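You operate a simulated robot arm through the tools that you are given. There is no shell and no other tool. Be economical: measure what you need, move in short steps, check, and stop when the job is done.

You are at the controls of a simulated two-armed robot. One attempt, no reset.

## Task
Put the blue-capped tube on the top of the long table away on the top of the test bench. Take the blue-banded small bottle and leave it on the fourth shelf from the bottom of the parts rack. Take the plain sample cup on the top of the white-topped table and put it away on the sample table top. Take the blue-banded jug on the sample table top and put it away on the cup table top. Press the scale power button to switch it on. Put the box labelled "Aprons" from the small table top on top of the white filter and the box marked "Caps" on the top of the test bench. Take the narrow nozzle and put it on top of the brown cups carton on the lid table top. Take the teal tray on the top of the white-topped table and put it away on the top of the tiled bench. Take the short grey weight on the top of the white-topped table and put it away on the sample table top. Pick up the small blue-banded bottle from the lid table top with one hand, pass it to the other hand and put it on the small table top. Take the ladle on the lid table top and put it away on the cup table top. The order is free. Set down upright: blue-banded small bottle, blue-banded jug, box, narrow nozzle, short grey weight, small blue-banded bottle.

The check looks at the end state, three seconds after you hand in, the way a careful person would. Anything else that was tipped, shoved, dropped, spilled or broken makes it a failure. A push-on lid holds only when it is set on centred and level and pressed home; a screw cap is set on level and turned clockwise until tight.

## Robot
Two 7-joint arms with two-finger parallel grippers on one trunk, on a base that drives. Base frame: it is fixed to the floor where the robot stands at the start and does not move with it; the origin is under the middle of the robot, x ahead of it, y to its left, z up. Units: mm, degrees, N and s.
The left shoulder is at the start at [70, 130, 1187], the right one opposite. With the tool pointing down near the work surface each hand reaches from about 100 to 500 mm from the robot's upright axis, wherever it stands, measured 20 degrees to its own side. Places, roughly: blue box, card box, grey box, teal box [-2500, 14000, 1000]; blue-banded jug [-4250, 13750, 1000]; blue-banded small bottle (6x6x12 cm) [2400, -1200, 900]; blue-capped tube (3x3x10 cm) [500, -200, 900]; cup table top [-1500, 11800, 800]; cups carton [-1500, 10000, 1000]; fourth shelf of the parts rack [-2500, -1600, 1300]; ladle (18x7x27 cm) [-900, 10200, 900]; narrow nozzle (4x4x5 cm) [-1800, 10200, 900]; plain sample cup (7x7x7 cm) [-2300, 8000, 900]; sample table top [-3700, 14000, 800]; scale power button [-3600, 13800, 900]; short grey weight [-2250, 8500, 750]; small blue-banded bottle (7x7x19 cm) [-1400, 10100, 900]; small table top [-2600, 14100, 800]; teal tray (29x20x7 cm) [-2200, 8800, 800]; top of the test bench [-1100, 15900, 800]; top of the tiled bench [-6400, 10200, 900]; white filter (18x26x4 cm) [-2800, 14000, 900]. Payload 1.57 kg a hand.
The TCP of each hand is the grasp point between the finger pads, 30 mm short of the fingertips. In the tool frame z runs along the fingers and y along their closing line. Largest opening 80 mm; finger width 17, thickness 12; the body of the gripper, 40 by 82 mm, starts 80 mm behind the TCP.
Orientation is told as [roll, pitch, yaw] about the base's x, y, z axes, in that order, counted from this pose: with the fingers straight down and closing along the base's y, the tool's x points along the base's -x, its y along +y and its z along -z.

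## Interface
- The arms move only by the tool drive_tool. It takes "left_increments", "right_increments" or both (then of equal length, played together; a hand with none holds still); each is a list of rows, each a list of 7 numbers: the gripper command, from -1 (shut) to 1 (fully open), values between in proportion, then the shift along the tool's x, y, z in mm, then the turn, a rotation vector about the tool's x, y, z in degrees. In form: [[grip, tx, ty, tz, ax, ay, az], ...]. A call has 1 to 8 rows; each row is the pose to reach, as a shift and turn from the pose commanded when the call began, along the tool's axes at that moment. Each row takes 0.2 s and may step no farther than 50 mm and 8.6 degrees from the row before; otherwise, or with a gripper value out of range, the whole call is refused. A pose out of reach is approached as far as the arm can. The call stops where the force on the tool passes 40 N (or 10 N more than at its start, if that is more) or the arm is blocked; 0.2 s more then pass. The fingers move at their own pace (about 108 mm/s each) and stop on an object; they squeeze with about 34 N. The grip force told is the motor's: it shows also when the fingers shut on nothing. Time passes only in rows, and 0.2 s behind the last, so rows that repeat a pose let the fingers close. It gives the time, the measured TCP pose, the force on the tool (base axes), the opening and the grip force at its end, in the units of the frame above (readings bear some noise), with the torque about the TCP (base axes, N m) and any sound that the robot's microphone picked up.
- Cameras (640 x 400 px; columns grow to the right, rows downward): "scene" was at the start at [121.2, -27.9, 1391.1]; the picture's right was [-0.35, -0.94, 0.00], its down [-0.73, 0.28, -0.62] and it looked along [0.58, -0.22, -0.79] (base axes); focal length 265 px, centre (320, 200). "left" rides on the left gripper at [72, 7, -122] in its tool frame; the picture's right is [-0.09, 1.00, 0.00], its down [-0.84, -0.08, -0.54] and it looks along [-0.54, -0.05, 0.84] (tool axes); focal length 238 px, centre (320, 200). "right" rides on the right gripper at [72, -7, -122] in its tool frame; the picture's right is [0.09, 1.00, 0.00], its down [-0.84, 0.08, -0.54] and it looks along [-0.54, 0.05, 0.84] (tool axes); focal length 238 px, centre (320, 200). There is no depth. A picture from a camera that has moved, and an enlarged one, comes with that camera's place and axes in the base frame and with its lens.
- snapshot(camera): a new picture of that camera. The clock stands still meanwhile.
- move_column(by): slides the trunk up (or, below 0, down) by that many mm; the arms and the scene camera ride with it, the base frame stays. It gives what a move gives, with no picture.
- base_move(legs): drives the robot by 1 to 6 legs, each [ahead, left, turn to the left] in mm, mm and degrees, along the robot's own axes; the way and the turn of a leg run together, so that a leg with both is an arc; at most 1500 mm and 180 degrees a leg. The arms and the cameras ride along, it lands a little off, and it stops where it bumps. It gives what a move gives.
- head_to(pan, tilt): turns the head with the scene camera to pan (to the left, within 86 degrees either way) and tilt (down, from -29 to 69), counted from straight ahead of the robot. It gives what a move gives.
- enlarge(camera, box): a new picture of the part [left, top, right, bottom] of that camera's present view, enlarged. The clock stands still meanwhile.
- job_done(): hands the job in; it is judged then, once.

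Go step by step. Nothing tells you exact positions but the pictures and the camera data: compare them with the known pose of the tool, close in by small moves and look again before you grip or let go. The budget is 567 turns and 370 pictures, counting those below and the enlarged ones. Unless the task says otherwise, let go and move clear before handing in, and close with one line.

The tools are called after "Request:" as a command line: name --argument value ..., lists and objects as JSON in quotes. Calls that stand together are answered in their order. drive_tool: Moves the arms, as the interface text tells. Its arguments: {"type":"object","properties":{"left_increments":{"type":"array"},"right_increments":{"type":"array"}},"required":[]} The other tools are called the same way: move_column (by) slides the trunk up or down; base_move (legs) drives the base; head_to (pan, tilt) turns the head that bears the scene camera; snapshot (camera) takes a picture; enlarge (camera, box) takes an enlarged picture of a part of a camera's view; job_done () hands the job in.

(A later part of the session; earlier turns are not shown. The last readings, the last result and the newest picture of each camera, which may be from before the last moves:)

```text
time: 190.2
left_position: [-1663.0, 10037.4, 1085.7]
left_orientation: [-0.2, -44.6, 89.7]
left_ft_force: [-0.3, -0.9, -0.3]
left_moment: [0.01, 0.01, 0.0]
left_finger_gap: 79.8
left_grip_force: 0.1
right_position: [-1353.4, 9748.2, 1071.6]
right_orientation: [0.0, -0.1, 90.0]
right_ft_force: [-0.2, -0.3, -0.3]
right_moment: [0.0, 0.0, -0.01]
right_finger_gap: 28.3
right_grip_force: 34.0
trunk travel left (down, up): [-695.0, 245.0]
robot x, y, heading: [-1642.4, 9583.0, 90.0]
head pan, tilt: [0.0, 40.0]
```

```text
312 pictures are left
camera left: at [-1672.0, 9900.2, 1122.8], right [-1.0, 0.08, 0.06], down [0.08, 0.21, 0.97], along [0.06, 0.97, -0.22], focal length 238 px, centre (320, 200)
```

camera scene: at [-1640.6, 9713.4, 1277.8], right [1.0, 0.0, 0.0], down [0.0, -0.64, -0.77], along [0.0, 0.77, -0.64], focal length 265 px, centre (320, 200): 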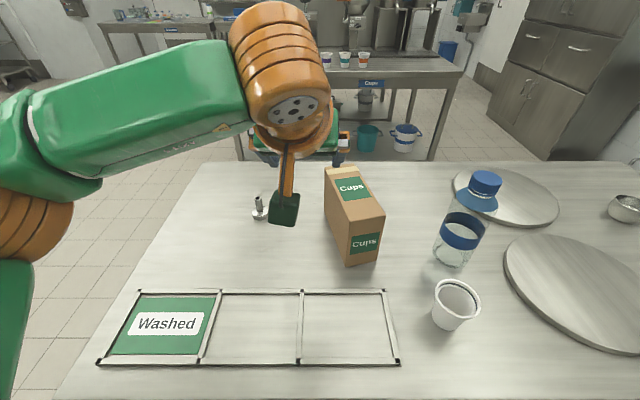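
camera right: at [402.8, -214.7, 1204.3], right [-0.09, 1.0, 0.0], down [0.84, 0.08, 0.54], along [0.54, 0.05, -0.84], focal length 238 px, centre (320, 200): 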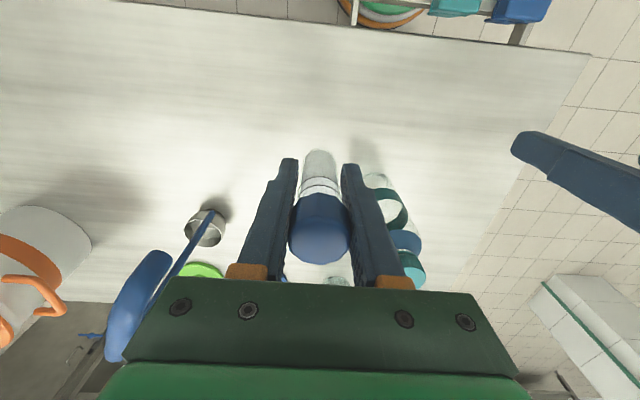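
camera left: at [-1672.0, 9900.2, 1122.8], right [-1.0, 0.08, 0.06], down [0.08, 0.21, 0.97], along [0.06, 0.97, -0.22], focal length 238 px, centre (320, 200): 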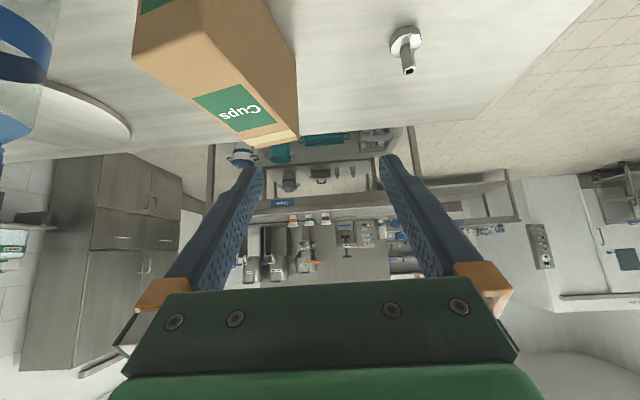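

Nozzle confirmed at (-1779, 10170). Moving the left hand to a pre-grasp point behind it.

Request:
drive_tool --left_increments '[[1, 10, 30, 25, 0, 0, 0], [1, 20, 60, 50, 0, 0, 0], [1, 32, 90, 80, 0, 0, 0], [1, 40, 116, 106, 0, 0, 0], [0.2, 47, 116, 132, 0, 0, 0], [0.2, 47, 116, 132, 0, 0, 0]]'

Request:
snapshot --camera "left"

```text
time: 191.6
left_position: [-1775.7, 10098.7, 956.5]
left_orientation: [-0.2, -44.6, 89.4]
left_ft_force: [0.1, 0.0, 0.1]
left_moment: [0.0, -0.03, -0.01]
left_finger_gap: 48.0
left_grip_force: 0.0
right_position: [-1353.1, 9749.9, 1071.3]
right_orientation: [0.0, 0.0, 89.9]
right_ft_force: [-0.1, -0.4, -0.4]
right_moment: [-0.01, 0.0, -0.04]
right_finger_gap: 28.4
right_grip_force: 34.6
trunk travel left (down, up): [-695.0, 245.0]
robot x, y, heading: [-1641.4, 9581.0, 90.0]
head pan, tilt: [0.0, 40.0]
```

```text
311 pictures are left
camera left: at [-1785.2, 9962.1, 994.0], right [-1.0, 0.08, 0.06], down [0.08, 0.21, 0.97], along [0.06, 0.97, -0.22], focal length 238 px, centre (320, 200)
```

left: 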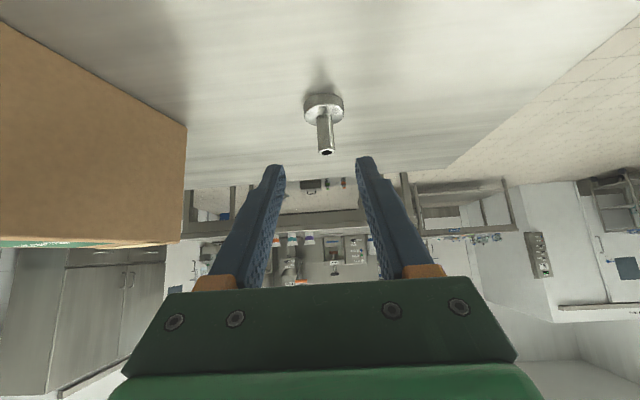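

Aligned to within 5 mm. Advance and close on the stem, then lift slightly.

Request:
drive_tool --left_increments '[[0.2, 0, 5, 40, 0, 0, 0], [0.2, 0, 5, 70, 0, 0, 0], [0.2, 0, 5, 87, 0, 0, 0], [-1, 0, 5, 87, 0, 0, 0], [-1, 0, 5, 87, 0, 0, 0], [-1, 0, 5, 87, 0, 0, 0]]'

Request:
snapshot --camera "left"

```text
time: 193.0
left_position: [-1781.9, 10160.7, 894.5]
left_orientation: [-0.3, -44.4, 89.6]
left_ft_force: [-0.9, -0.4, -0.6]
left_moment: [-0.02, 0.01, 0.03]
left_finger_gap: 14.9
left_grip_force: 30.9
right_position: [-1353.9, 9749.3, 1070.9]
right_orientation: [0.0, 0.0, 90.1]
right_ft_force: [-0.6, 0.3, -0.9]
right_moment: [0.0, -0.01, -0.01]
right_finger_gap: 28.5
right_grip_force: 33.3
trunk travel left (down, up): [-695.0, 245.0]
robot x, y, heading: [-1638.4, 9579.6, 89.8]
head pan, tilt: [0.0, 40.0]
```

```text
310 pictures are left
camera left: at [-1790.9, 10023.4, 932.2], right [-1.0, 0.08, 0.06], down [0.08, 0.22, 0.97], along [0.06, 0.97, -0.22], focal length 238 px, centre (320, 200)
```

left: 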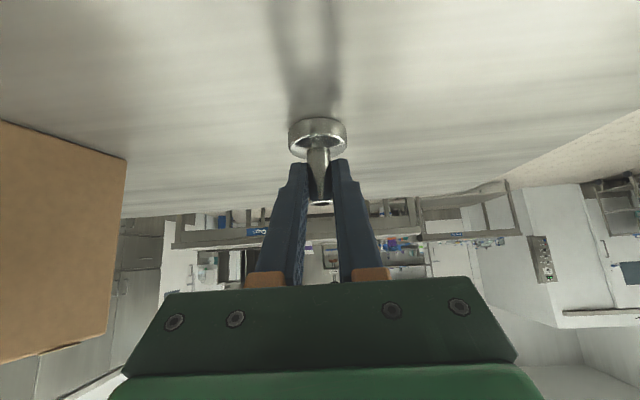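

Stem gripped. Lift and carry over the carton.

Request:
drive_tool --left_increments '[[-1, -32, 0, -33, 0, 0, 0], [-1, -64, 0, -66, 0, 0, 0], [-1, -96, 0, -99, 0, 0, 0], [-1, -126, 0, -129, 0, 0, 0], [-1, -114, -40, -141, 0, 0, 0], [-1, -102, -82, -153, 0, 0, 0], [-1, -90, -124, -165, 0, 0, 0], [-1, -78, -166, -176, 0, 0, 0]]'

Request:
drive_tool --left_increments '[[-1, 0, -38, 0, 0, 0, 0], [-1, 0, -38, 0, 0, 0, 0]]'

Request:
snapshot --camera "left"

Request:
snapshot --camera "scene"

```text
time: 194.8
left_position: [-1616.6, 10090.6, 1074.5]
left_orientation: [0.0, -44.5, 89.5]
left_ft_force: [-0.2, -0.5, -1.2]
left_moment: [-0.02, 0.01, 0.04]
left_finger_gap: 15.1
left_grip_force: 30.4
right_position: [-1351.0, 9748.7, 1071.0]
right_orientation: [0.1, 0.0, 90.0]
right_ft_force: [0.2, 0.1, -0.1]
right_moment: [-0.01, 0.04, 0.0]
right_finger_gap: 28.4
right_grip_force: 34.5
trunk travel left (down, up): [-695.0, 245.0]
robot x, y, heading: [-1640.0, 9581.2, 90.0]
head pan, tilt: [0.0, 40.0]
```

```text
time: 195.4
left_position: [-1579.6, 10089.4, 1075.5]
left_orientation: [-0.3, -44.5, 89.6]
left_ft_force: [0.4, -0.3, -0.4]
left_moment: [-0.04, -0.01, -0.03]
left_finger_gap: 15.0
left_grip_force: 30.8
right_position: [-1353.4, 9751.6, 1071.2]
right_orientation: [0.0, 0.0, 89.9]
right_ft_force: [0.7, 0.6, -1.0]
right_moment: [-0.01, 0.0, 0.02]
right_finger_gap: 28.4
right_grip_force: 34.3
trunk travel left (down, up): [-695.0, 245.0]
robot x, y, heading: [-1639.2, 9577.4, 89.9]
head pan, tilt: [0.0, 40.0]
```

```text
309 pictures are left
camera left: at [-1588.6, 9953.8, 1112.8], right [-1.0, 0.08, 0.06], down [0.08, 0.22, 0.97], along [0.06, 0.97, -0.22], focal length 238 px, centre (320, 200)
```

left: 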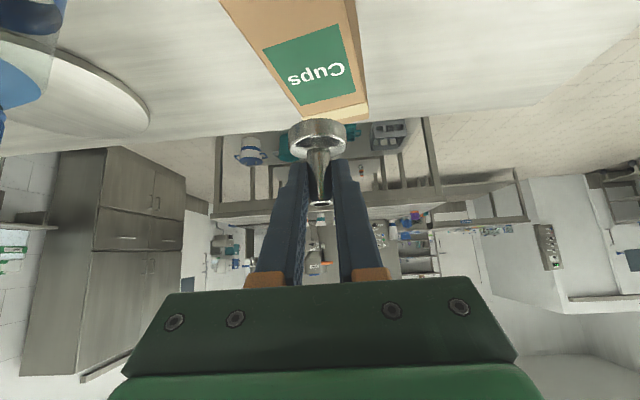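

```text
308 pictures are left
camera scene: at [-1640.7, 9715.3, 1277.5], right [1.0, 0.0, 0.0], down [0.0, -0.64, -0.77], along [0.0, 0.77, -0.64], focal length 265 px, centre (320, 200)
```

scene: 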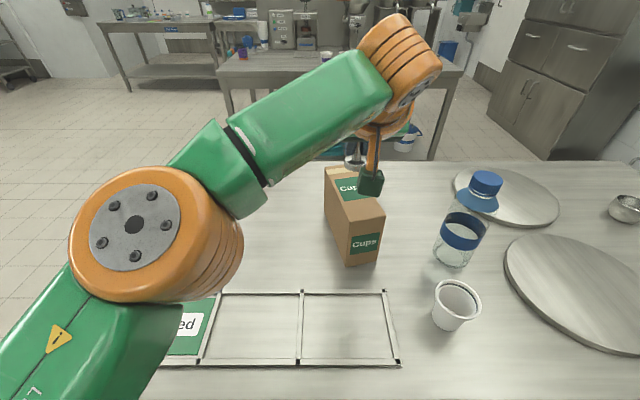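

Nozzle is centred over the carton. Lowering gently to contact.

Request:
drive_tool --left_increments '[[-1, 15, 0, 15, 0, 0, 0], [-1, 28, 0, 28, 0, 0, 0], [-1, 35, 0, 36, 0, 0, 0], [-1, 38, 0, 39, 0, 0, 0], [-1, 38, 0, 39, 0, 0, 0]]'

Request:
snapshot --camera "left"

```text
time: 196.6
left_position: [-1580.3, 10091.2, 1021.8]
left_orientation: [-0.3, -44.4, 89.6]
left_ft_force: [-0.5, -0.4, -0.5]
left_moment: [-0.01, -0.01, 0.0]
left_finger_gap: 14.7
left_grip_force: 30.6
right_position: [-1354.2, 9748.9, 1072.6]
right_orientation: [0.0, 0.1, 89.9]
right_ft_force: [-0.1, 0.2, 0.2]
right_moment: [0.0, 0.01, -0.01]
right_finger_gap: 28.5
right_grip_force: 34.1
trunk travel left (down, up): [-695.0, 245.0]
robot x, y, heading: [-1640.9, 9581.9, 90.2]
head pan, tilt: [0.0, 40.0]
```

```text
307 pictures are left
camera left: at [-1588.3, 9953.7, 1059.1], right [-1.0, 0.08, 0.06], down [0.08, 0.22, 0.97], along [0.06, 0.97, -0.22], focal length 238 px, centre (320, 200)
```

left: 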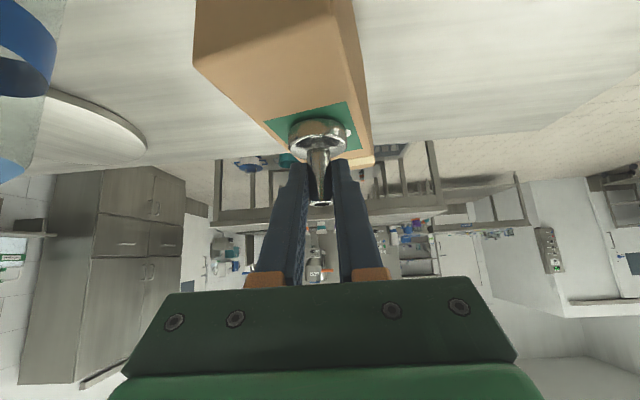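

Request:
drive_tool --left_increments '[[-1, 2, 0, 2, 0, 0, 0], [-1, 4, 0, 4, 0, 0, 0], [-1, 6, 0, 6, 0, 0, 0], [-1, 6, 0, 6, 0, 0, 0]]'

Request:
drive_tool --left_increments '[[-1, 2, 0, 2, 0, 0, 0], [-1, 4, 0, 4, 0, 0, 0], [-1, 4, 0, 4, 0, 0, 0]]'

```text
time: 197.6
left_position: [-1579.9, 10087.5, 1015.9]
left_orientation: [-0.2, -44.9, 89.6]
left_ft_force: [2.2, 9.3, 26.5]
left_moment: [0.64, -0.05, 0.0]
left_finger_gap: 15.0
left_grip_force: 30.6
right_position: [-1352.7, 9746.2, 1072.2]
right_orientation: [0.0, -0.1, 90.0]
right_ft_force: [0.7, -0.4, -1.0]
right_moment: [0.01, -0.02, 0.01]
right_finger_gap: 28.5
right_grip_force: 33.9
trunk travel left (down, up): [-695.0, 245.0]
robot x, y, heading: [-1641.0, 9579.2, 89.9]
head pan, tilt: [0.0, 40.0]
```

```text
time: 198.0
left_position: [-1579.9, 10087.6, 1015.3]
left_orientation: [-0.5, -45.4, 89.6]
left_ft_force: [0.3, -3.8, 13.6]
left_moment: [-0.2, 0.0, 0.0]
left_finger_gap: 14.6
left_grip_force: 30.7
right_position: [-1353.5, 9745.2, 1071.1]
right_orientation: [-0.1, -0.2, 90.0]
right_ft_force: [-0.8, 0.5, 0.1]
right_moment: [-0.02, 0.01, -0.04]
right_finger_gap: 28.6
right_grip_force: 33.5
trunk travel left (down, up): [-695.0, 245.0]
robot x, y, heading: [-1639.8, 9581.4, 90.0]
head pan, tilt: [0.0, 40.0]
stopped in row 2 (left hand): the force on the tool passed its limit at 42 N (the readings are from after the stop); the commanded pose is now the measured one
```

Contact at 13 N. Relax a millimetre, open, and draw back along the fingers.

Request:
drive_tool --left_increments '[[-1, -1, 0, -1, 0, 0, 0], [-0.4, -1, 0, -1, 0, 0, 0], [0.1, -1, 0, -1, 0, 0, 0], [0.3, -1, 0, -1, 0, 0, 0], [0.3, -1, 0, -30, 0, 0, 0], [0.3, -1, 0, -70, 0, 0, 0], [0.3, -1, 0, -110, 0, 0, 0]]'

Request:
snapshot --camera "left"

```text
time: 199.6
left_position: [-1580.9, 10012.4, 1092.3]
left_orientation: [-0.4, -45.0, 89.7]
left_ft_force: [0.4, 0.7, 0.4]
left_moment: [-0.01, -0.03, 0.05]
left_finger_gap: 52.1
left_grip_force: 0.1
right_position: [-1352.9, 9748.5, 1072.1]
right_orientation: [-0.1, 0.0, 90.0]
right_ft_force: [0.5, 0.1, 0.5]
right_moment: [0.03, -0.05, 0.03]
right_finger_gap: 28.3
right_grip_force: 33.8
trunk travel left (down, up): [-695.0, 245.0]
robot x, y, heading: [-1642.9, 9583.5, 89.9]
head pan, tilt: [0.0, 40.0]
```

```text
306 pictures are left
camera left: at [-1589.9, 9875.6, 1128.4], right [-1.0, 0.08, 0.06], down [0.07, 0.21, 0.98], along [0.06, 0.98, -0.21], focal length 238 px, centre (320, 200)
```

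left: 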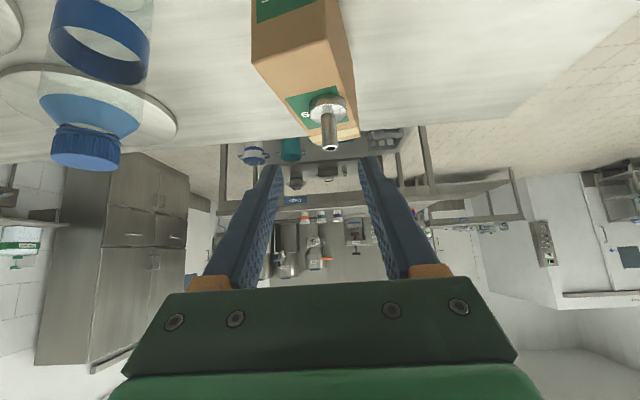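

Nozzle stands on the carton. Now I regrasp the cup: back off, turn the left hand vertical, and plan to pinch the cup's wall.

Request:
base_move --legs '[[-200, 0, 0], [0, -140, 0]]'

Request:
drive_tool --left_increments '[[1, 10, 0, -10, 0, 7.5, 0], [1, 20, 0, -20, 0, 15, 0], [1, 30, 0, -30, 0, 22.5, 0], [1, 40, 0, -40, 0, 30, 0], [1, 50, 0, -50, 0, 37.5, 0], [1, 57, 0, -57, 0, 45, 0], [1, 57, 0, -57, 0, 45, 0]]'

Request:
snapshot --camera "left"

Request:
snapshot --camera "scene"

```text
time: 202.1
left_position: [-1445.2, 9814.4, 1091.4]
left_orientation: [-0.5, -45.0, 89.8]
left_ft_force: [-0.5, 0.1, 0.6]
left_moment: [0.01, 0.02, -0.01]
left_finger_gap: 52.0
left_grip_force: 0.1
right_position: [-1216.8, 9550.3, 1072.2]
right_orientation: [-0.1, 0.0, 90.0]
right_ft_force: [0.4, 0.2, -0.8]
right_moment: [0.0, -0.01, 0.01]
right_finger_gap: 28.4
right_grip_force: 34.0
trunk travel left (down, up): [-695.0, 245.0]
robot x, y, heading: [-1501.3, 9384.0, 90.0]
head pan, tilt: [0.0, 40.0]
```

```text
time: 203.7
left_position: [-1462.6, 9719.9, 1084.3]
left_orientation: [-0.8, 0.2, 89.9]
left_ft_force: [-0.1, 0.4, -0.5]
left_moment: [-0.04, -0.01, -0.02]
left_finger_gap: 79.9
left_grip_force: 0.0
left hand out of reach, approached as far as the arm can: row 5, 6, 7
right_position: [-1215.1, 9549.7, 1070.3]
right_orientation: [0.0, 0.0, 90.1]
right_ft_force: [-0.8, 0.2, -0.8]
right_moment: [0.0, -0.03, 0.02]
right_finger_gap: 28.5
right_grip_force: 34.1
trunk travel left (down, up): [-695.0, 245.0]
robot x, y, heading: [-1505.1, 9378.4, 89.6]
head pan, tilt: [0.0, 40.0]
```

```text
305 pictures are left
camera left: at [-1470.9, 9648.5, 1206.8], right [-1.0, 0.09, -0.01], down [0.07, 0.84, 0.54], along [0.06, 0.54, -0.84], focal length 238 px, centre (320, 200)
```

left: 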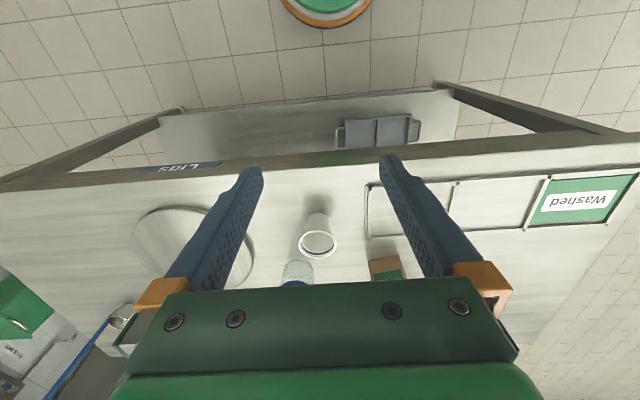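

```text
304 pictures are left
camera scene: at [-1502.2, 9515.3, 1277.6], right [1.0, 0.0, 0.0], down [0.0, -0.64, -0.77], along [0.0, 0.77, -0.64], focal length 265 px, centre (320, 200)
```

scene: 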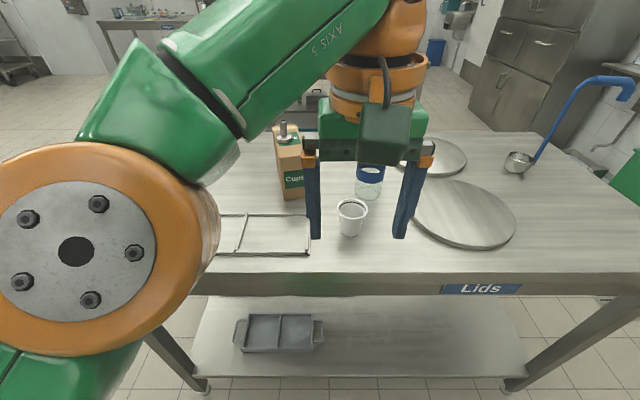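

Rim centre is near (-1437, 9918, 918). I drive in 200 mm, then bring the hand over the cup's right wall with an 8° lean.

Request:
base_move --legs '[[200, 0, 0.3]]'

Request:
drive_tool --left_increments '[[0.25, 0, -20, 10, -4, 0, 0], [0.25, 0, -40, 20, -8, 0, 0], [0.25, 0, -57, 40, -8, 0, 0], [0.25, 0, -57, 70, -8, 0, 0], [0.25, 0, -57, 70, -8, 0, 0]]'

Request:
snapshot --camera "left"

Request:
snapshot --camera "scene"

```text
time: 205.3
left_position: [-1463.7, 9918.1, 1083.4]
left_orientation: [-0.7, -0.1, 90.2]
left_ft_force: [-0.7, 0.4, -0.5]
left_moment: [0.01, 0.0, 0.01]
left_finger_gap: 80.0
left_grip_force: 0.1
right_position: [-1215.6, 9750.0, 1070.8]
right_orientation: [0.0, -0.1, 90.3]
right_ft_force: [0.0, -0.9, -0.2]
right_moment: [-0.02, -0.01, 0.0]
right_finger_gap: 28.4
right_grip_force: 33.9
trunk travel left (down, up): [-695.0, 245.0]
robot x, y, heading: [-1503.9, 9580.5, 90.2]
head pan, tilt: [0.0, 40.0]
```

```text
time: 206.5
left_position: [-1435.0, 9906.1, 1007.2]
left_orientation: [7.3, -0.1, 90.1]
left_ft_force: [-0.2, -0.9, 0.0]
left_moment: [-0.02, 0.0, 0.0]
left_finger_gap: 49.9
left_grip_force: 0.0
left hand out of reach, approached as far as the arm can: row 1, 2, 3, 4, 5
right_position: [-1216.9, 9750.2, 1072.0]
right_orientation: [0.0, -0.1, 90.3]
right_ft_force: [0.2, 0.5, -1.1]
right_moment: [0.01, -0.03, 0.01]
right_finger_gap: 28.4
right_grip_force: 34.6
trunk travel left (down, up): [-695.0, 245.0]
robot x, y, heading: [-1504.0, 9581.5, 90.3]
head pan, tilt: [0.0, 40.0]
```

```text
303 pictures are left
camera left: at [-1426.1, 9834.2, 1129.2], right [-0.99, 0.09, 0.13], down [0.14, 0.84, 0.53], along [-0.06, 0.54, -0.84], focal length 238 px, centre (320, 200)
```

left: 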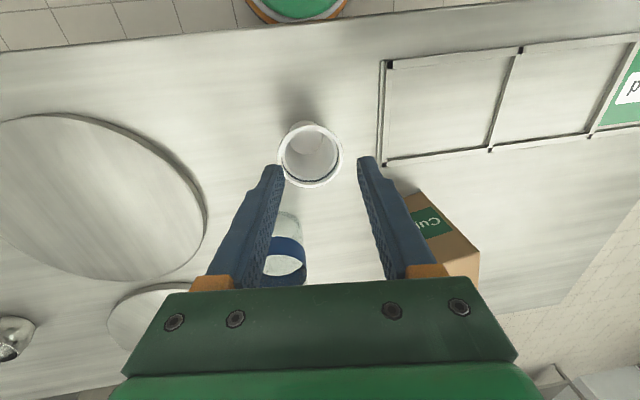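

```text
302 pictures are left
camera scene: at [-1503.6, 9714.7, 1277.6], right [1.0, 0.01, 0.0], down [0.0, -0.64, -0.77], along [0.0, 0.77, -0.64], focal length 265 px, centre (320, 200)
```

scene: 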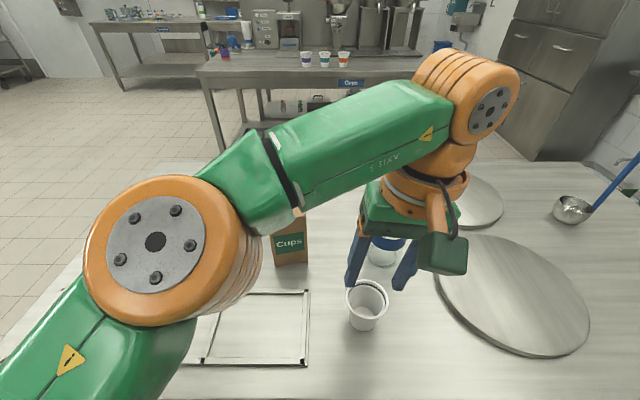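

The hand was limited sideways; I shift the base right 70 mm.

Request:
base_move --legs '[[10, -70, 0]]'

Request:
snapshot --camera "left"

```text
time: 207.6
left_position: [-1369.0, 9917.5, 1007.1]
left_orientation: [7.1, 0.1, 90.2]
left_ft_force: [-0.3, 0.7, -0.1]
left_moment: [-0.02, 0.02, 0.0]
left_finger_gap: 50.1
left_grip_force: 0.1
right_position: [-1150.3, 9760.6, 1071.7]
right_orientation: [-0.1, 0.0, 90.4]
right_ft_force: [0.5, 0.1, -0.2]
right_moment: [0.01, 0.0, -0.01]
right_finger_gap: 28.5
right_grip_force: 34.3
trunk travel left (down, up): [-695.0, 245.0]
robot x, y, heading: [-1434.6, 9592.3, 90.4]
head pan, tilt: [0.0, 40.0]
```

```text
301 pictures are left
camera left: at [-1359.8, 9844.6, 1129.8], right [-0.99, 0.09, 0.12], down [0.14, 0.84, 0.53], along [-0.06, 0.54, -0.84], focal length 238 px, centre (320, 200)
```

left: 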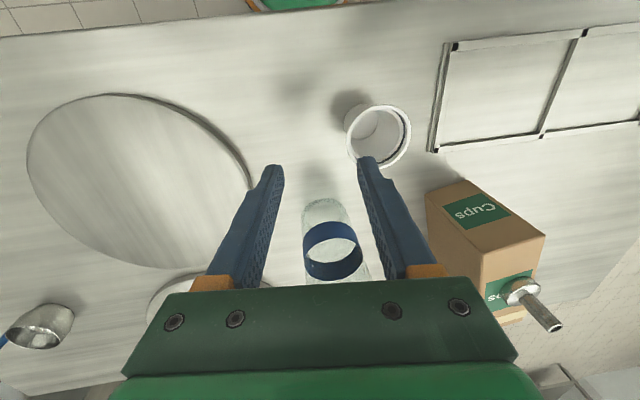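

Cup position agrees. I go down with one finger inside and one outside the right wall.

Request:
drive_tool --left_increments '[[0.25, 0, 15, 10, 0, 0, 0], [0.25, 0, 23, 30, 0, 0, 0], [0.25, 0, 23, 60, 0, 0, 0], [0.25, 0, 23, 85, 0, 0, 0], [0.25, 0, 23, 85, 0, 0, 0]]'

Request:
snapshot --camera "left"

```text
time: 208.5
left_position: [-1395.4, 9913.1, 938.2]
left_orientation: [6.9, -0.5, 90.2]
left_ft_force: [2.0, 1.7, 19.8]
left_moment: [0.07, 0.53, -0.1]
left_finger_gap: 49.7
left_grip_force: 0.2
right_position: [-1146.4, 9757.4, 1073.1]
right_orientation: [0.1, -0.2, 90.4]
right_ft_force: [0.4, 0.3, -0.2]
right_moment: [-0.01, 0.0, 0.03]
right_finger_gap: 28.6
right_grip_force: 34.5
trunk travel left (down, up): [-695.0, 245.0]
robot x, y, heading: [-1432.1, 9589.9, 90.2]
head pan, tilt: [0.0, 40.0]
stopped in row 4 (left hand): the force on the tool passed its limit at 68 N (the readings are from after the stop); the commanded pose is now the measured one
```

```text
300 pictures are left
camera left: at [-1388.4, 9840.9, 1060.7], right [-0.99, 0.09, 0.12], down [0.14, 0.83, 0.54], along [-0.05, 0.55, -0.84], focal length 238 px, centre (320, 200)
```

left: 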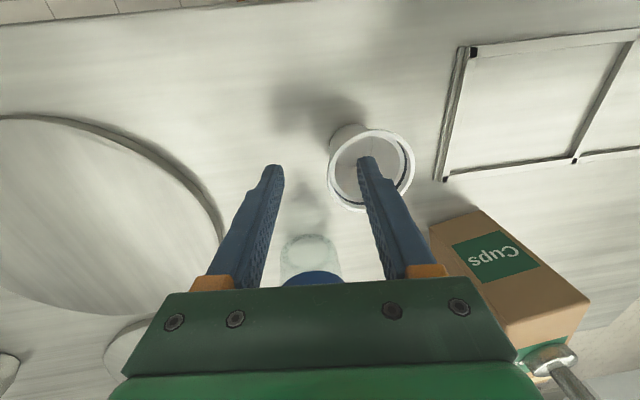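

Something stopped the descent at z≈938. I look closely before continuing.

Request:
enlarge --camera "left" --box '[240, 100, 480, 300]'

Request:
enlarge --camera "scene" --box '[260, 200, 500, 380]'

```text
2.00 times, centred on (360, 200) of left
camera zoom: at [-1388.4, 9840.9, 1060.7], right [-0.99, 0.09, 0.12], down [0.14, 0.83, 0.54], along [-0.05, 0.55, -0.84], focal length 477 px, centre (240, 200)
```

zoom: 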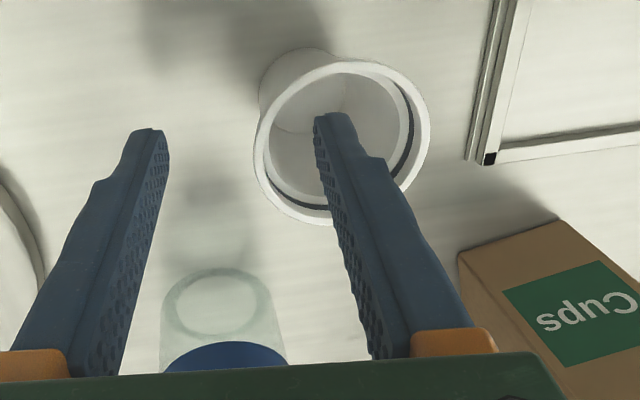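

```text
2.22 times, centred on (380, 290) of scene
camera zoom: at [-1433.1, 9720.7, 1278.4], right [1.0, 0.01, 0.0], down [0.0, -0.64, -0.77], along [0.0, 0.77, -0.64], focal length 589 px, centre (187, 0)
```

zoom: 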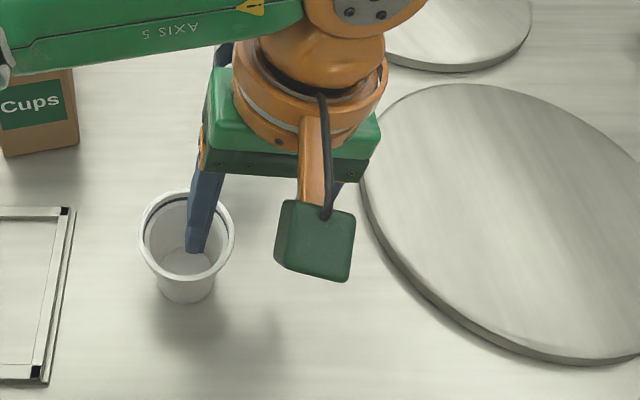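

I raise a few mm and test the forces.

Request:
drive_tool --left_increments '[[0.25, 0, 0, -15, 0, 0, 0], [0.25, 0, 0, -15, 0, 0, 0]]'

Request:
snapshot --camera "scene"

Request:
drive_tool --left_increments '[[0.25, 0, 0, 4, 0, 0, 0], [0.25, 0, 0, 8, 0, 0, 0], [0.25, 0, 0, 12, 0, 0, 0], [0.25, 0, 0, 16, 0, 0, 0], [0.25, 0, 0, 20, 0, 0, 0]]'

```text
time: 209.1
left_position: [-1393.5, 9917.0, 952.5]
left_orientation: [7.0, -0.3, 90.2]
left_ft_force: [0.5, 0.6, -0.4]
left_moment: [-0.03, 0.04, 0.0]
left_finger_gap: 50.0
left_grip_force: 0.1
right_position: [-1146.5, 9760.0, 1071.7]
right_orientation: [0.1, 0.1, 90.3]
right_ft_force: [-1.1, 0.5, -1.4]
right_moment: [0.0, -0.01, -0.01]
right_finger_gap: 27.9
right_grip_force: 33.9
trunk travel left (down, up): [-695.0, 245.0]
robot x, y, heading: [-1431.4, 9594.3, 90.6]
head pan, tilt: [0.0, 40.0]
```

```text
297 pictures are left
camera scene: at [-1433.9, 9724.4, 1277.6], right [1.0, 0.01, 0.0], down [0.0, -0.64, -0.77], along [0.0, 0.77, -0.64], focal length 265 px, centre (320, 200)
```

scene: 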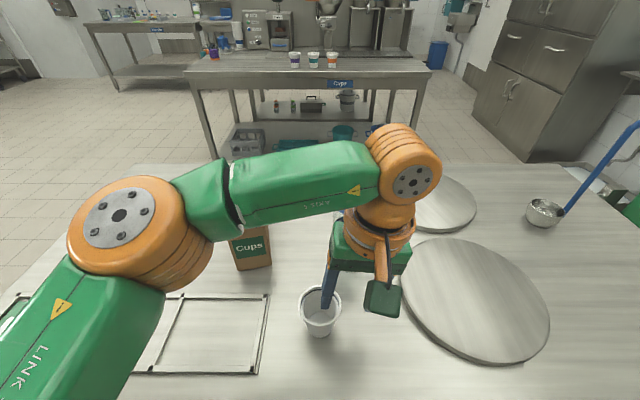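

```text
time: 210.3
left_position: [-1396.3, 9914.7, 938.1]
left_orientation: [6.9, -0.8, 90.2]
left_ft_force: [4.4, 2.7, 35.3]
left_moment: [0.05, 0.92, -0.09]
left_finger_gap: 50.6
left_grip_force: 0.5
right_position: [-1146.1, 9758.6, 1072.1]
right_orientation: [0.2, -0.1, 90.3]
right_ft_force: [-0.2, 0.4, -0.3]
right_moment: [0.03, 0.0, 0.01]
right_finger_gap: 28.4
right_grip_force: 34.0
trunk travel left (down, up): [-695.0, 245.0]
robot x, y, heading: [-1436.7, 9589.2, 90.6]
head pan, tilt: [0.0, 40.0]
stopped in row 5 (left hand): the force on the tool passed its limit at 44 N (the readings are from after the stop); the commanded pose is now the measured one
```

The contact is the inner finger on the cup itself: it behaves as solid, so I'll instead grip it vertically across the rim lip. Raise, straighten, open and re-centre.

Request:
drive_tool --left_increments '[[0.25, 0, 0, -40, 0, 0, 0], [0.6, 0, 14, -66, 3, 0, 0], [1, 0, 28, -72, 7, 0, 0], [1, 0, 31, -72, 7, 0, 0], [1, 0, 31, -72, 7, 0, 0]]'

Request:
snapshot --camera "left"

```text
time: 211.5
left_position: [-1418.7, 9916.9, 1008.9]
left_orientation: [-0.2, -0.5, 90.2]
left_ft_force: [-0.2, -0.9, 0.0]
left_moment: [-0.02, 0.04, 0.02]
left_finger_gap: 80.0
left_grip_force: 0.1
right_position: [-1147.1, 9759.8, 1071.1]
right_orientation: [0.1, -0.1, 90.3]
right_ft_force: [0.0, 0.4, -0.1]
right_moment: [0.0, -0.06, -0.01]
right_finger_gap: 28.2
right_grip_force: 34.2
trunk travel left (down, up): [-695.0, 245.0]
robot x, y, heading: [-1431.3, 9589.2, 90.2]
head pan, tilt: [0.0, 40.0]
```

```text
296 pictures are left
camera left: at [-1426.6, 9843.8, 1131.2], right [-1.0, 0.09, 0.0], down [0.07, 0.83, 0.55], along [0.05, 0.55, -0.84], focal length 238 px, centre (320, 200)
```

left: 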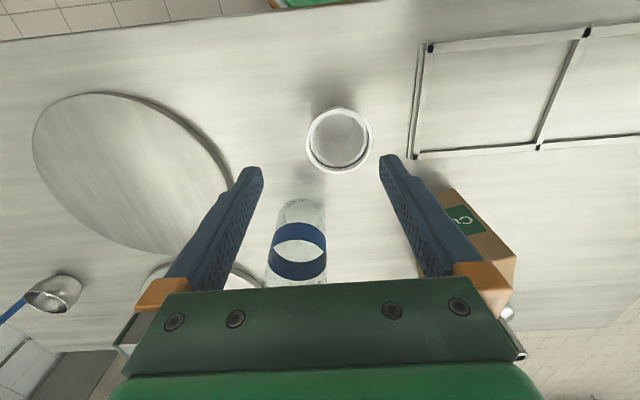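

Rim centre (-1438, 9923). Move over it, fingertips just above the rim, and check.

Request:
drive_tool --left_increments '[[1, -3, 10, 20, 0, 0.5, 0], [1, -6, 19, 40, 0, 0.5, 0], [1, -6, 19, 52, 0, 0.5, 0], [1, -6, 19, 52, 0, 0.5, 0]]'

Request:
snapshot --camera "left"

```text
time: 212.5
left_position: [-1437.7, 9922.5, 957.2]
left_orientation: [-0.1, 0.1, 90.2]
left_ft_force: [-0.5, 0.5, 0.3]
left_moment: [-0.01, 0.01, -0.02]
left_finger_gap: 80.2
left_grip_force: 0.1
right_position: [-1147.0, 9761.4, 1070.9]
right_orientation: [0.0, 0.0, 90.3]
right_ft_force: [0.2, 0.3, -1.2]
right_moment: [0.01, 0.0, -0.01]
right_finger_gap: 28.7
right_grip_force: 33.8
trunk travel left (down, up): [-695.0, 245.0]
robot x, y, heading: [-1435.6, 9592.7, 90.5]
head pan, tilt: [0.0, 40.0]
```

```text
295 pictures are left
camera left: at [-1445.5, 9851.0, 1079.9], right [-1.0, 0.09, 0.0], down [0.07, 0.84, 0.54], along [0.05, 0.54, -0.84], focal length 238 px, centre (320, 200)
```

left: 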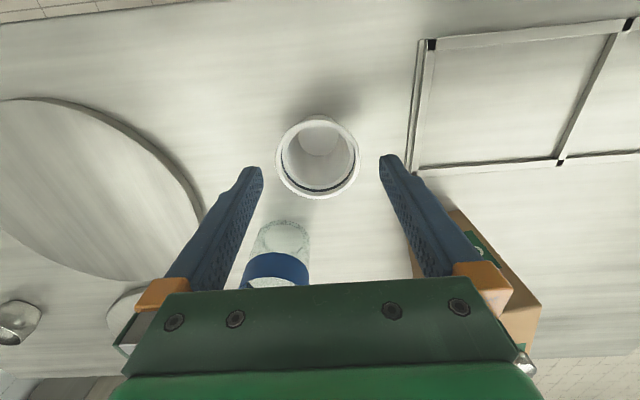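

Centred. Descend, close and lift a bit.

Request:
drive_tool --left_increments '[[1, 0, -1, 25, 0, 0, 0], [1, 0, -1, 50, 0, 0, 0], [-1, 0, -1, 50, 0, 0, 0], [-1, 0, -1, 50, 0, 0, 0], [-1, 0, -1, 50, 0, 0, 0]]'

Request:
drive_tool --left_increments '[[-1, 0, 0, -40, 0, 0, 0], [-1, 0, 0, -80, 0, 0, 0], [-1, 0, 0, -120, 0, 0, 0], [-1, 0, 0, -160, 0, 0, 0], [-1, 0, 0, -160, 0, 0, 0]]'

Request:
snapshot --camera "left"

```text
time: 213.7
left_position: [-1435.6, 9922.8, 907.8]
left_orientation: [-0.3, -0.1, 90.2]
left_ft_force: [1.3, 2.1, 14.5]
left_moment: [0.3, -0.35, 0.04]
left_finger_gap: 54.0
left_grip_force: 33.8
right_position: [-1145.1, 9759.7, 1071.6]
right_orientation: [0.1, -0.1, 90.3]
right_ft_force: [0.5, 0.4, -0.5]
right_moment: [-0.01, 0.01, 0.02]
right_finger_gap: 28.3
right_grip_force: 34.0
trunk travel left (down, up): [-695.0, 245.0]
robot x, y, heading: [-1429.8, 9593.8, 90.1]
head pan, tilt: [0.0, 40.0]
```

```text
time: 214.9
left_position: [-1437.5, 9922.0, 1066.4]
left_orientation: [-0.2, 0.3, 90.2]
left_ft_force: [0.4, 0.7, 0.2]
left_moment: [0.0, -0.03, 0.02]
left_finger_gap: 52.5
left_grip_force: 34.0
right_position: [-1146.5, 9762.3, 1071.1]
right_orientation: [0.0, -0.1, 90.4]
right_ft_force: [-0.4, 0.2, -1.4]
right_moment: [-0.01, 0.0, 0.02]
right_finger_gap: 28.4
right_grip_force: 33.8
trunk travel left (down, up): [-695.0, 245.0]
robot x, y, heading: [-1436.5, 9592.4, 90.2]
head pan, tilt: [0.0, 40.0]
```

```text
294 pictures are left
camera left: at [-1445.2, 9851.4, 1189.5], right [-1.0, 0.09, 0.0], down [0.07, 0.84, 0.54], along [0.05, 0.54, -0.84], focal length 238 px, centre (320, 200)
```

left: 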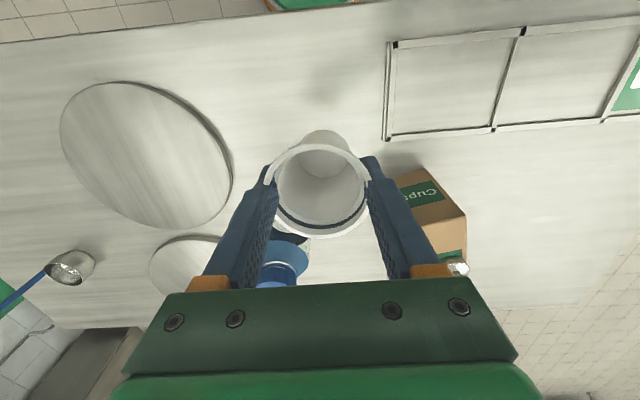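

The grip still creeps slightly on the taper. I'll hold the fingers at a fixed gap (~51 mm) so the cup sits wedged by its own weight, and check.

Request:
drive_tool --left_increments '[[0.28, 0, 0, 0, 0, 0, 0], [0.28, 0, 0, 0, 0, 0, 0], [0.28, 0, 0, 0, 0, 0, 0], [0.28, 0, 0, 0, 0, 0, 0]]'

Request:
drive_tool --left_increments '[[0.28, 0, 0, 0, 0, 0, 0], [0.28, 0, 0, 0, 0, 0, 0], [0.28, 0, 0, 0, 0, 0, 0], [0.28, 0, 0, 0, 0, 0, 0], [0.28, 0, 0, 0, 0, 0, 0], [0.28, 0, 0, 0, 0, 0, 0], [0.28, 0, 0, 0, 0, 0, 0], [0.28, 0, 0, 0, 0, 0, 0]]'

Request:
snapshot --camera "left"

```text
time: 215.9
left_position: [-1437.4, 9922.4, 1066.0]
left_orientation: [-0.1, 0.1, 90.1]
left_ft_force: [0.2, 0.9, -0.4]
left_moment: [0.04, 0.02, 0.02]
left_finger_gap: 52.0
left_grip_force: 34.1
right_position: [-1147.1, 9762.1, 1071.7]
right_orientation: [0.0, -0.1, 90.4]
right_ft_force: [0.1, -0.8, -0.5]
right_moment: [-0.01, -0.02, 0.03]
right_finger_gap: 28.2
right_grip_force: 33.7
trunk travel left (down, up): [-695.0, 245.0]
robot x, y, heading: [-1434.7, 9590.4, 90.2]
head pan, tilt: [0.0, 40.0]
```

```text
time: 217.7
left_position: [-1438.4, 9924.3, 1066.3]
left_orientation: [-0.2, 0.1, 90.2]
left_ft_force: [0.1, 0.6, 0.6]
left_moment: [0.0, 0.02, -0.03]
left_finger_gap: 52.4
left_grip_force: 34.1
right_position: [-1146.4, 9761.1, 1071.6]
right_orientation: [0.0, 0.0, 90.3]
right_ft_force: [-0.3, -0.1, -0.7]
right_moment: [0.0, 0.0, 0.04]
right_finger_gap: 28.3
right_grip_force: 33.8
trunk travel left (down, up): [-695.0, 245.0]
robot x, y, heading: [-1434.9, 9589.2, 90.2]
head pan, tilt: [0.0, 40.0]
```

```text
293 pictures are left
camera left: at [-1445.1, 9851.2, 1189.2], right [-1.0, 0.09, 0.0], down [0.07, 0.84, 0.54], along [0.05, 0.54, -0.84], focal length 238 px, centre (320, 200)
```

left: 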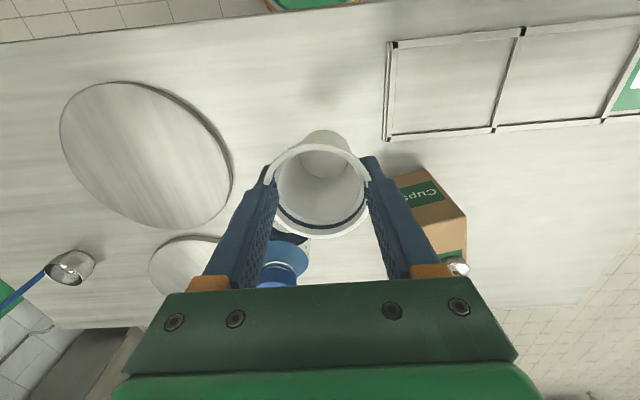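

Stable now at 52 mm. I back off and go west past the lid table, then north-west, and look for the sample table.

Request:
base_move --legs '[[-230, 0, -0.3], [0, 815, 0], [1100, 0, 0], [0, 700, 0]]'

Request:
head_to --pan 0 --tilt 15

Request:
snapshot --camera "scene"

Request:
snapshot --camera "left"

```text
time: 232.0
left_position: [-2943.5, 10793.1, 1066.6]
left_orientation: [-0.1, 0.1, 89.7]
left_ft_force: [-0.7, 0.3, 0.6]
left_moment: [0.0, 0.0, 0.03]
left_finger_gap: 53.1
left_grip_force: 34.5
right_position: [-2652.5, 10628.6, 1071.5]
right_orientation: [0.2, -0.1, 89.9]
right_ft_force: [0.0, 0.5, 0.1]
right_moment: [-0.01, 0.01, -0.01]
right_finger_gap: 28.6
right_grip_force: 33.9
trunk travel left (down, up): [-695.0, 245.0]
robot x, y, heading: [-2939.4, 10460.0, 89.7]
head pan, tilt: [0.0, 40.0]
```

```text
time: 232.9
left_position: [-2942.8, 10792.2, 1066.0]
left_orientation: [-0.1, 0.0, 89.8]
left_ft_force: [0.0, -0.5, 0.0]
left_moment: [0.03, -0.04, 0.0]
left_finger_gap: 53.0
left_grip_force: 34.0
right_position: [-2653.3, 10629.5, 1071.1]
right_orientation: [0.0, 0.0, 89.9]
right_ft_force: [0.7, -0.1, 0.3]
right_moment: [0.0, -0.01, 0.01]
right_finger_gap: 28.5
right_grip_force: 33.8
trunk travel left (down, up): [-695.0, 245.0]
robot x, y, heading: [-2939.6, 10461.6, 89.9]
head pan, tilt: [0.0, 15.0]
```

```text
292 pictures are left
camera scene: at [-2939.9, 10602.7, 1317.0], right [1.0, 0.0, 0.0], down [0.0, -0.26, -0.97], along [0.0, 0.97, -0.26], focal length 265 px, centre (320, 200)
```

scene: 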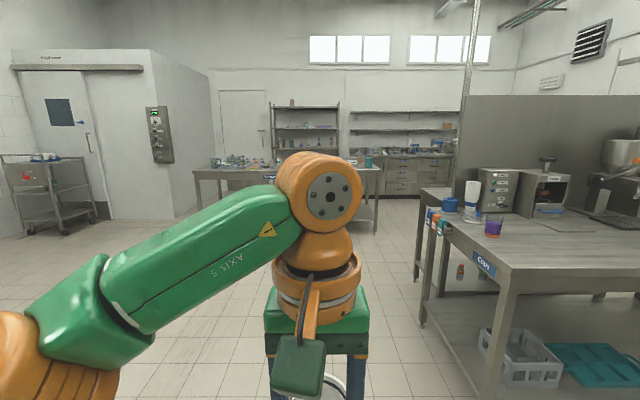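

```text
291 pictures are left
camera left: at [-2950.3, 10720.3, 1189.2], right [-1.0, 0.1, 0.0], down [0.08, 0.84, 0.54], along [0.05, 0.54, -0.84], focal length 238 px, centre (320, 200)
```

left: 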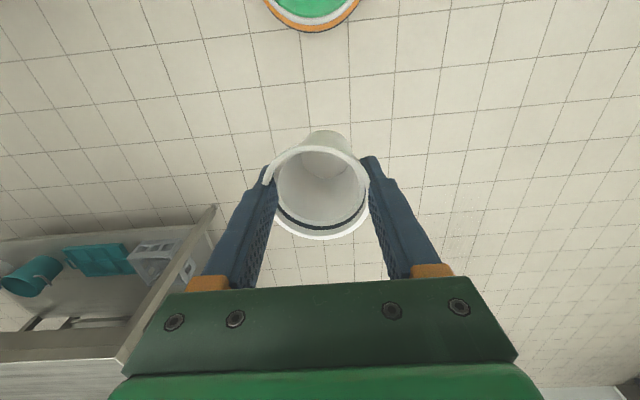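

The sample and small tables are ahead around y≈13700–14000. I drive up to y≈12760, x≈-3350 and look.

Request:
base_move --legs '[[0, 430, 0], [1500, 0, 0], [800, 0, 0]]'

Request:
head_to --pan 30 --tilt 28

Request:
snapshot --camera "scene"

Request:
head_to --pan -25 --tilt 28

Request:
snapshot --camera "scene"

```text
time: 246.4
left_position: [-3333.6, 13081.1, 1065.7]
left_orientation: [-0.2, 0.1, 88.8]
left_ft_force: [0.5, 0.0, 0.2]
left_moment: [0.03, -0.03, 0.01]
left_finger_gap: 55.6
left_grip_force: 34.2
right_position: [-3046.9, 12914.1, 1071.8]
right_orientation: [0.2, 0.0, 88.9]
right_ft_force: [-0.1, 0.0, 0.0]
right_moment: [0.0, -0.01, 0.0]
right_finger_gap: 28.2
right_grip_force: 34.6
trunk travel left (down, up): [-695.0, 245.0]
robot x, y, heading: [-3340.4, 12751.3, 89.0]
head pan, tilt: [0.0, 15.0]
```

```text
time: 247.3
left_position: [-3333.5, 13082.8, 1065.5]
left_orientation: [-0.1, 0.1, 88.8]
left_ft_force: [0.2, -0.3, 0.1]
left_moment: [0.01, 0.02, 0.0]
left_finger_gap: 55.7
left_grip_force: 34.2
right_position: [-3047.1, 12913.9, 1071.4]
right_orientation: [0.0, 0.0, 89.0]
right_ft_force: [0.7, 0.6, -0.4]
right_moment: [0.02, -0.03, 0.03]
right_finger_gap: 28.6
right_grip_force: 33.8
trunk travel left (down, up): [-695.0, 245.0]
robot x, y, heading: [-3340.3, 12752.9, 88.8]
head pan, tilt: [30.0, 28.0]
```

```text
290 pictures are left
camera scene: at [-3380.2, 12880.2, 1296.1], right [0.88, 0.48, 0.0], down [0.23, -0.41, -0.88], along [-0.43, 0.77, -0.47], focal length 265 px, centre (320, 200)
```

scene: 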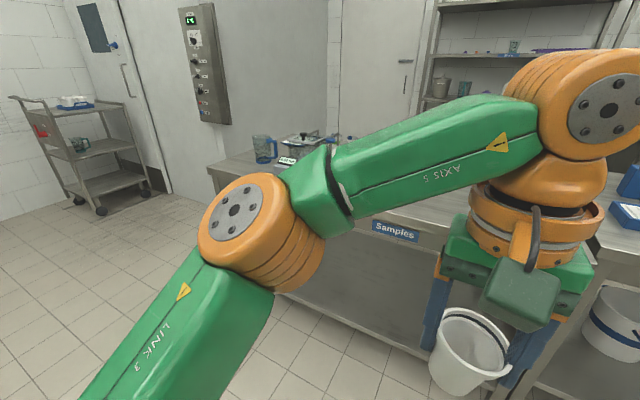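

```text
time: 248.6
left_position: [-3333.9, 13083.2, 1065.3]
left_orientation: [-0.2, 0.1, 88.8]
left_ft_force: [0.4, 0.3, 0.4]
left_moment: [-0.03, -0.01, -0.01]
left_finger_gap: 56.5
left_grip_force: 34.6
right_position: [-3048.3, 12914.0, 1070.8]
right_orientation: [0.1, 0.0, 88.9]
right_ft_force: [-0.9, 0.1, -0.2]
right_moment: [0.0, -0.02, 0.0]
right_finger_gap: 28.3
right_grip_force: 33.9
trunk travel left (down, up): [-695.0, 245.0]
robot x, y, heading: [-3336.8, 12751.2, 88.8]
head pan, tilt: [-25.0, 28.0]
```

```text
289 pictures are left
camera scene: at [-3296.3, 12882.2, 1296.1], right [0.9, -0.44, 0.0], down [-0.21, -0.42, -0.88], along [0.39, 0.79, -0.47], focal length 265 px, centre (320, 200)
```

scene: 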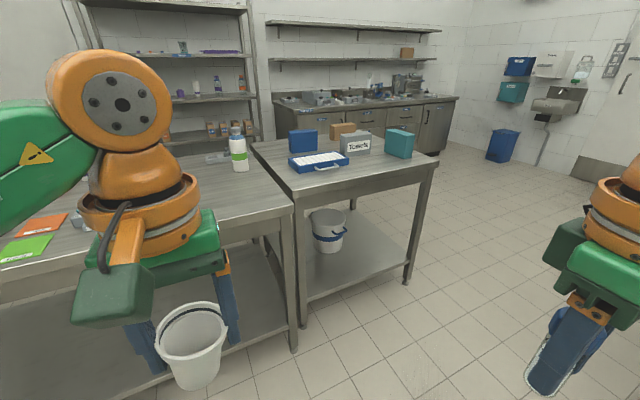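

The cup is now slowly sliding the other way, so I place it soon: at a free spot near (-3190, 13770) on the sample table. Drive in.

Request:
base_move --legs '[[0, 0, 1.2], [0, -140, 0], [600, 0, 0]]'

Request:
head_to --pan 0 --tilt 45

Request:
snapshot --camera "scene"

Request:
snapshot --camera "left"

```text
time: 253.3
left_position: [-3202.7, 13686.6, 1066.0]
left_orientation: [-0.1, 0.0, 90.0]
left_ft_force: [0.2, 0.3, -0.5]
left_moment: [0.03, 0.01, -0.03]
left_finger_gap: 56.5
left_grip_force: 34.4
right_position: [-2912.3, 13521.6, 1071.0]
right_orientation: [0.0, 0.0, 90.0]
right_ft_force: [-0.2, 0.0, 0.0]
right_moment: [-0.02, 0.01, -0.01]
right_finger_gap: 28.4
right_grip_force: 33.8
trunk travel left (down, up): [-695.0, 245.0]
robot x, y, heading: [-3197.5, 13356.9, 90.0]
head pan, tilt: [-25.0, 28.0]
```

```text
time: 254.2
left_position: [-3202.8, 13685.4, 1066.7]
left_orientation: [-0.1, 0.1, 90.1]
left_ft_force: [0.6, 0.5, 0.4]
left_moment: [-0.01, 0.0, -0.01]
left_finger_gap: 56.9
left_grip_force: 34.3
right_position: [-2911.7, 13523.6, 1071.7]
right_orientation: [0.2, 0.0, 90.2]
right_ft_force: [0.1, 0.2, -1.0]
right_moment: [0.0, -0.01, -0.01]
right_finger_gap: 28.4
right_grip_force: 33.9
trunk travel left (down, up): [-695.0, 245.0]
robot x, y, heading: [-3200.5, 13355.3, 90.0]
head pan, tilt: [0.0, 45.0]
```

```text
288 pictures are left
camera scene: at [-3199.0, 13484.3, 1270.3], right [1.0, 0.0, 0.0], down [0.0, -0.71, -0.71], along [0.0, 0.71, -0.71], focal length 265 px, centre (320, 200)
```

scene: 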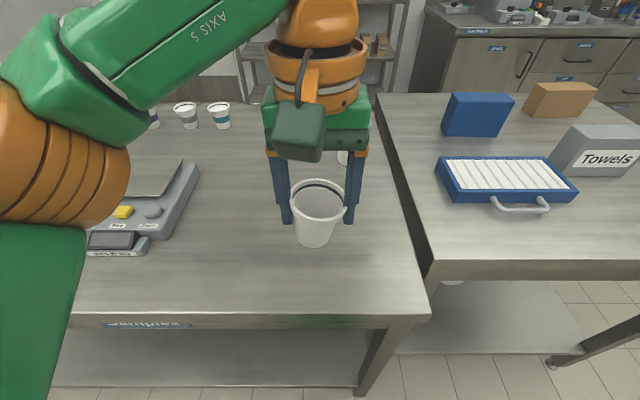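

```text
287 pictures are left
camera left: at [-3209.8, 13613.9, 1189.2], right [-1.0, 0.09, 0.0], down [0.08, 0.84, 0.54], along [0.05, 0.54, -0.84], focal length 238 px, centre (320, 200)
```

left: 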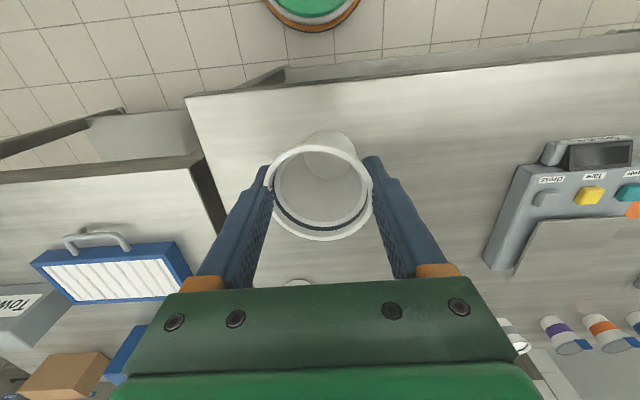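

Table top z≈818, front edge y≈13658. Move in 75 mm and lower the cup.

Request:
base_move --legs '[[75, 0, 0]]'

Request:
drive_tool --left_increments '[[0.28, 0, 0, 40, 0, 0, 0], [0.28, 0, 0, 80, 0, 0, 0], [0.28, 0, 0, 120, 0, 0, 0], [0.28, 0, 0, 155, 0, 0, 0], [0.28, 0, 0, 170, 0, 0, 0], [0.28, 0, 0, 170, 0, 0, 0]]'

Request:
snapshot --camera "left"

```text
time: 255.2
left_position: [-3202.0, 13757.8, 1066.8]
left_orientation: [-0.1, 0.1, 90.1]
left_ft_force: [0.6, 0.1, 0.2]
left_moment: [0.02, 0.01, -0.02]
left_finger_gap: 56.5
left_grip_force: 33.9
right_position: [-2912.9, 13595.6, 1071.7]
right_orientation: [0.0, -0.1, 90.1]
right_ft_force: [0.3, -0.9, -0.6]
right_moment: [-0.02, -0.02, 0.01]
right_finger_gap: 28.5
right_grip_force: 34.1
trunk travel left (down, up): [-695.0, 245.0]
robot x, y, heading: [-3204.6, 13426.9, 90.2]
head pan, tilt: [0.0, 45.0]
```

```text
time: 256.4
left_position: [-3199.1, 13757.2, 906.0]
left_orientation: [-0.7, -0.5, 89.9]
left_ft_force: [-0.7, -6.0, 19.1]
left_moment: [-0.27, -0.19, -0.1]
left_finger_gap: 56.8
left_grip_force: 34.1
right_position: [-2913.4, 13595.0, 1074.0]
right_orientation: [-0.1, -0.2, 90.0]
right_ft_force: [0.3, -0.4, -0.9]
right_moment: [0.0, 0.01, 0.03]
right_finger_gap: 28.2
right_grip_force: 34.2
trunk travel left (down, up): [-695.0, 245.0]
robot x, y, heading: [-3199.2, 13432.0, 90.0]
head pan, tilt: [0.0, 45.0]
stopped in row 5 (left hand): the force on the tool passed its limit at 51 N (the readings are from after the stop); the commanded pose is now the measured one
```

```text
286 pictures are left
camera left: at [-3208.5, 13684.4, 1028.3], right [-1.0, 0.09, -0.01], down [0.07, 0.83, 0.55], along [0.06, 0.55, -0.83], focal length 238 px, centre (320, 200)
```

left: 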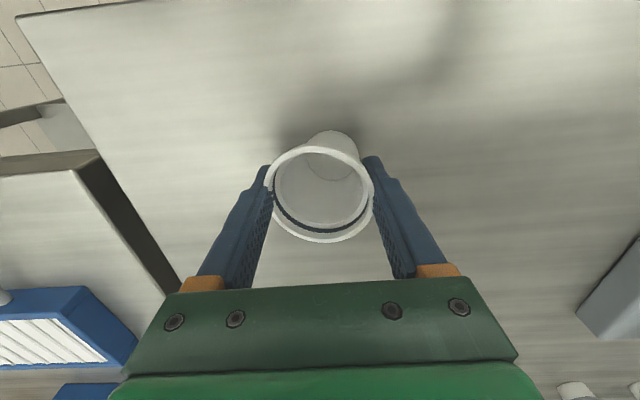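

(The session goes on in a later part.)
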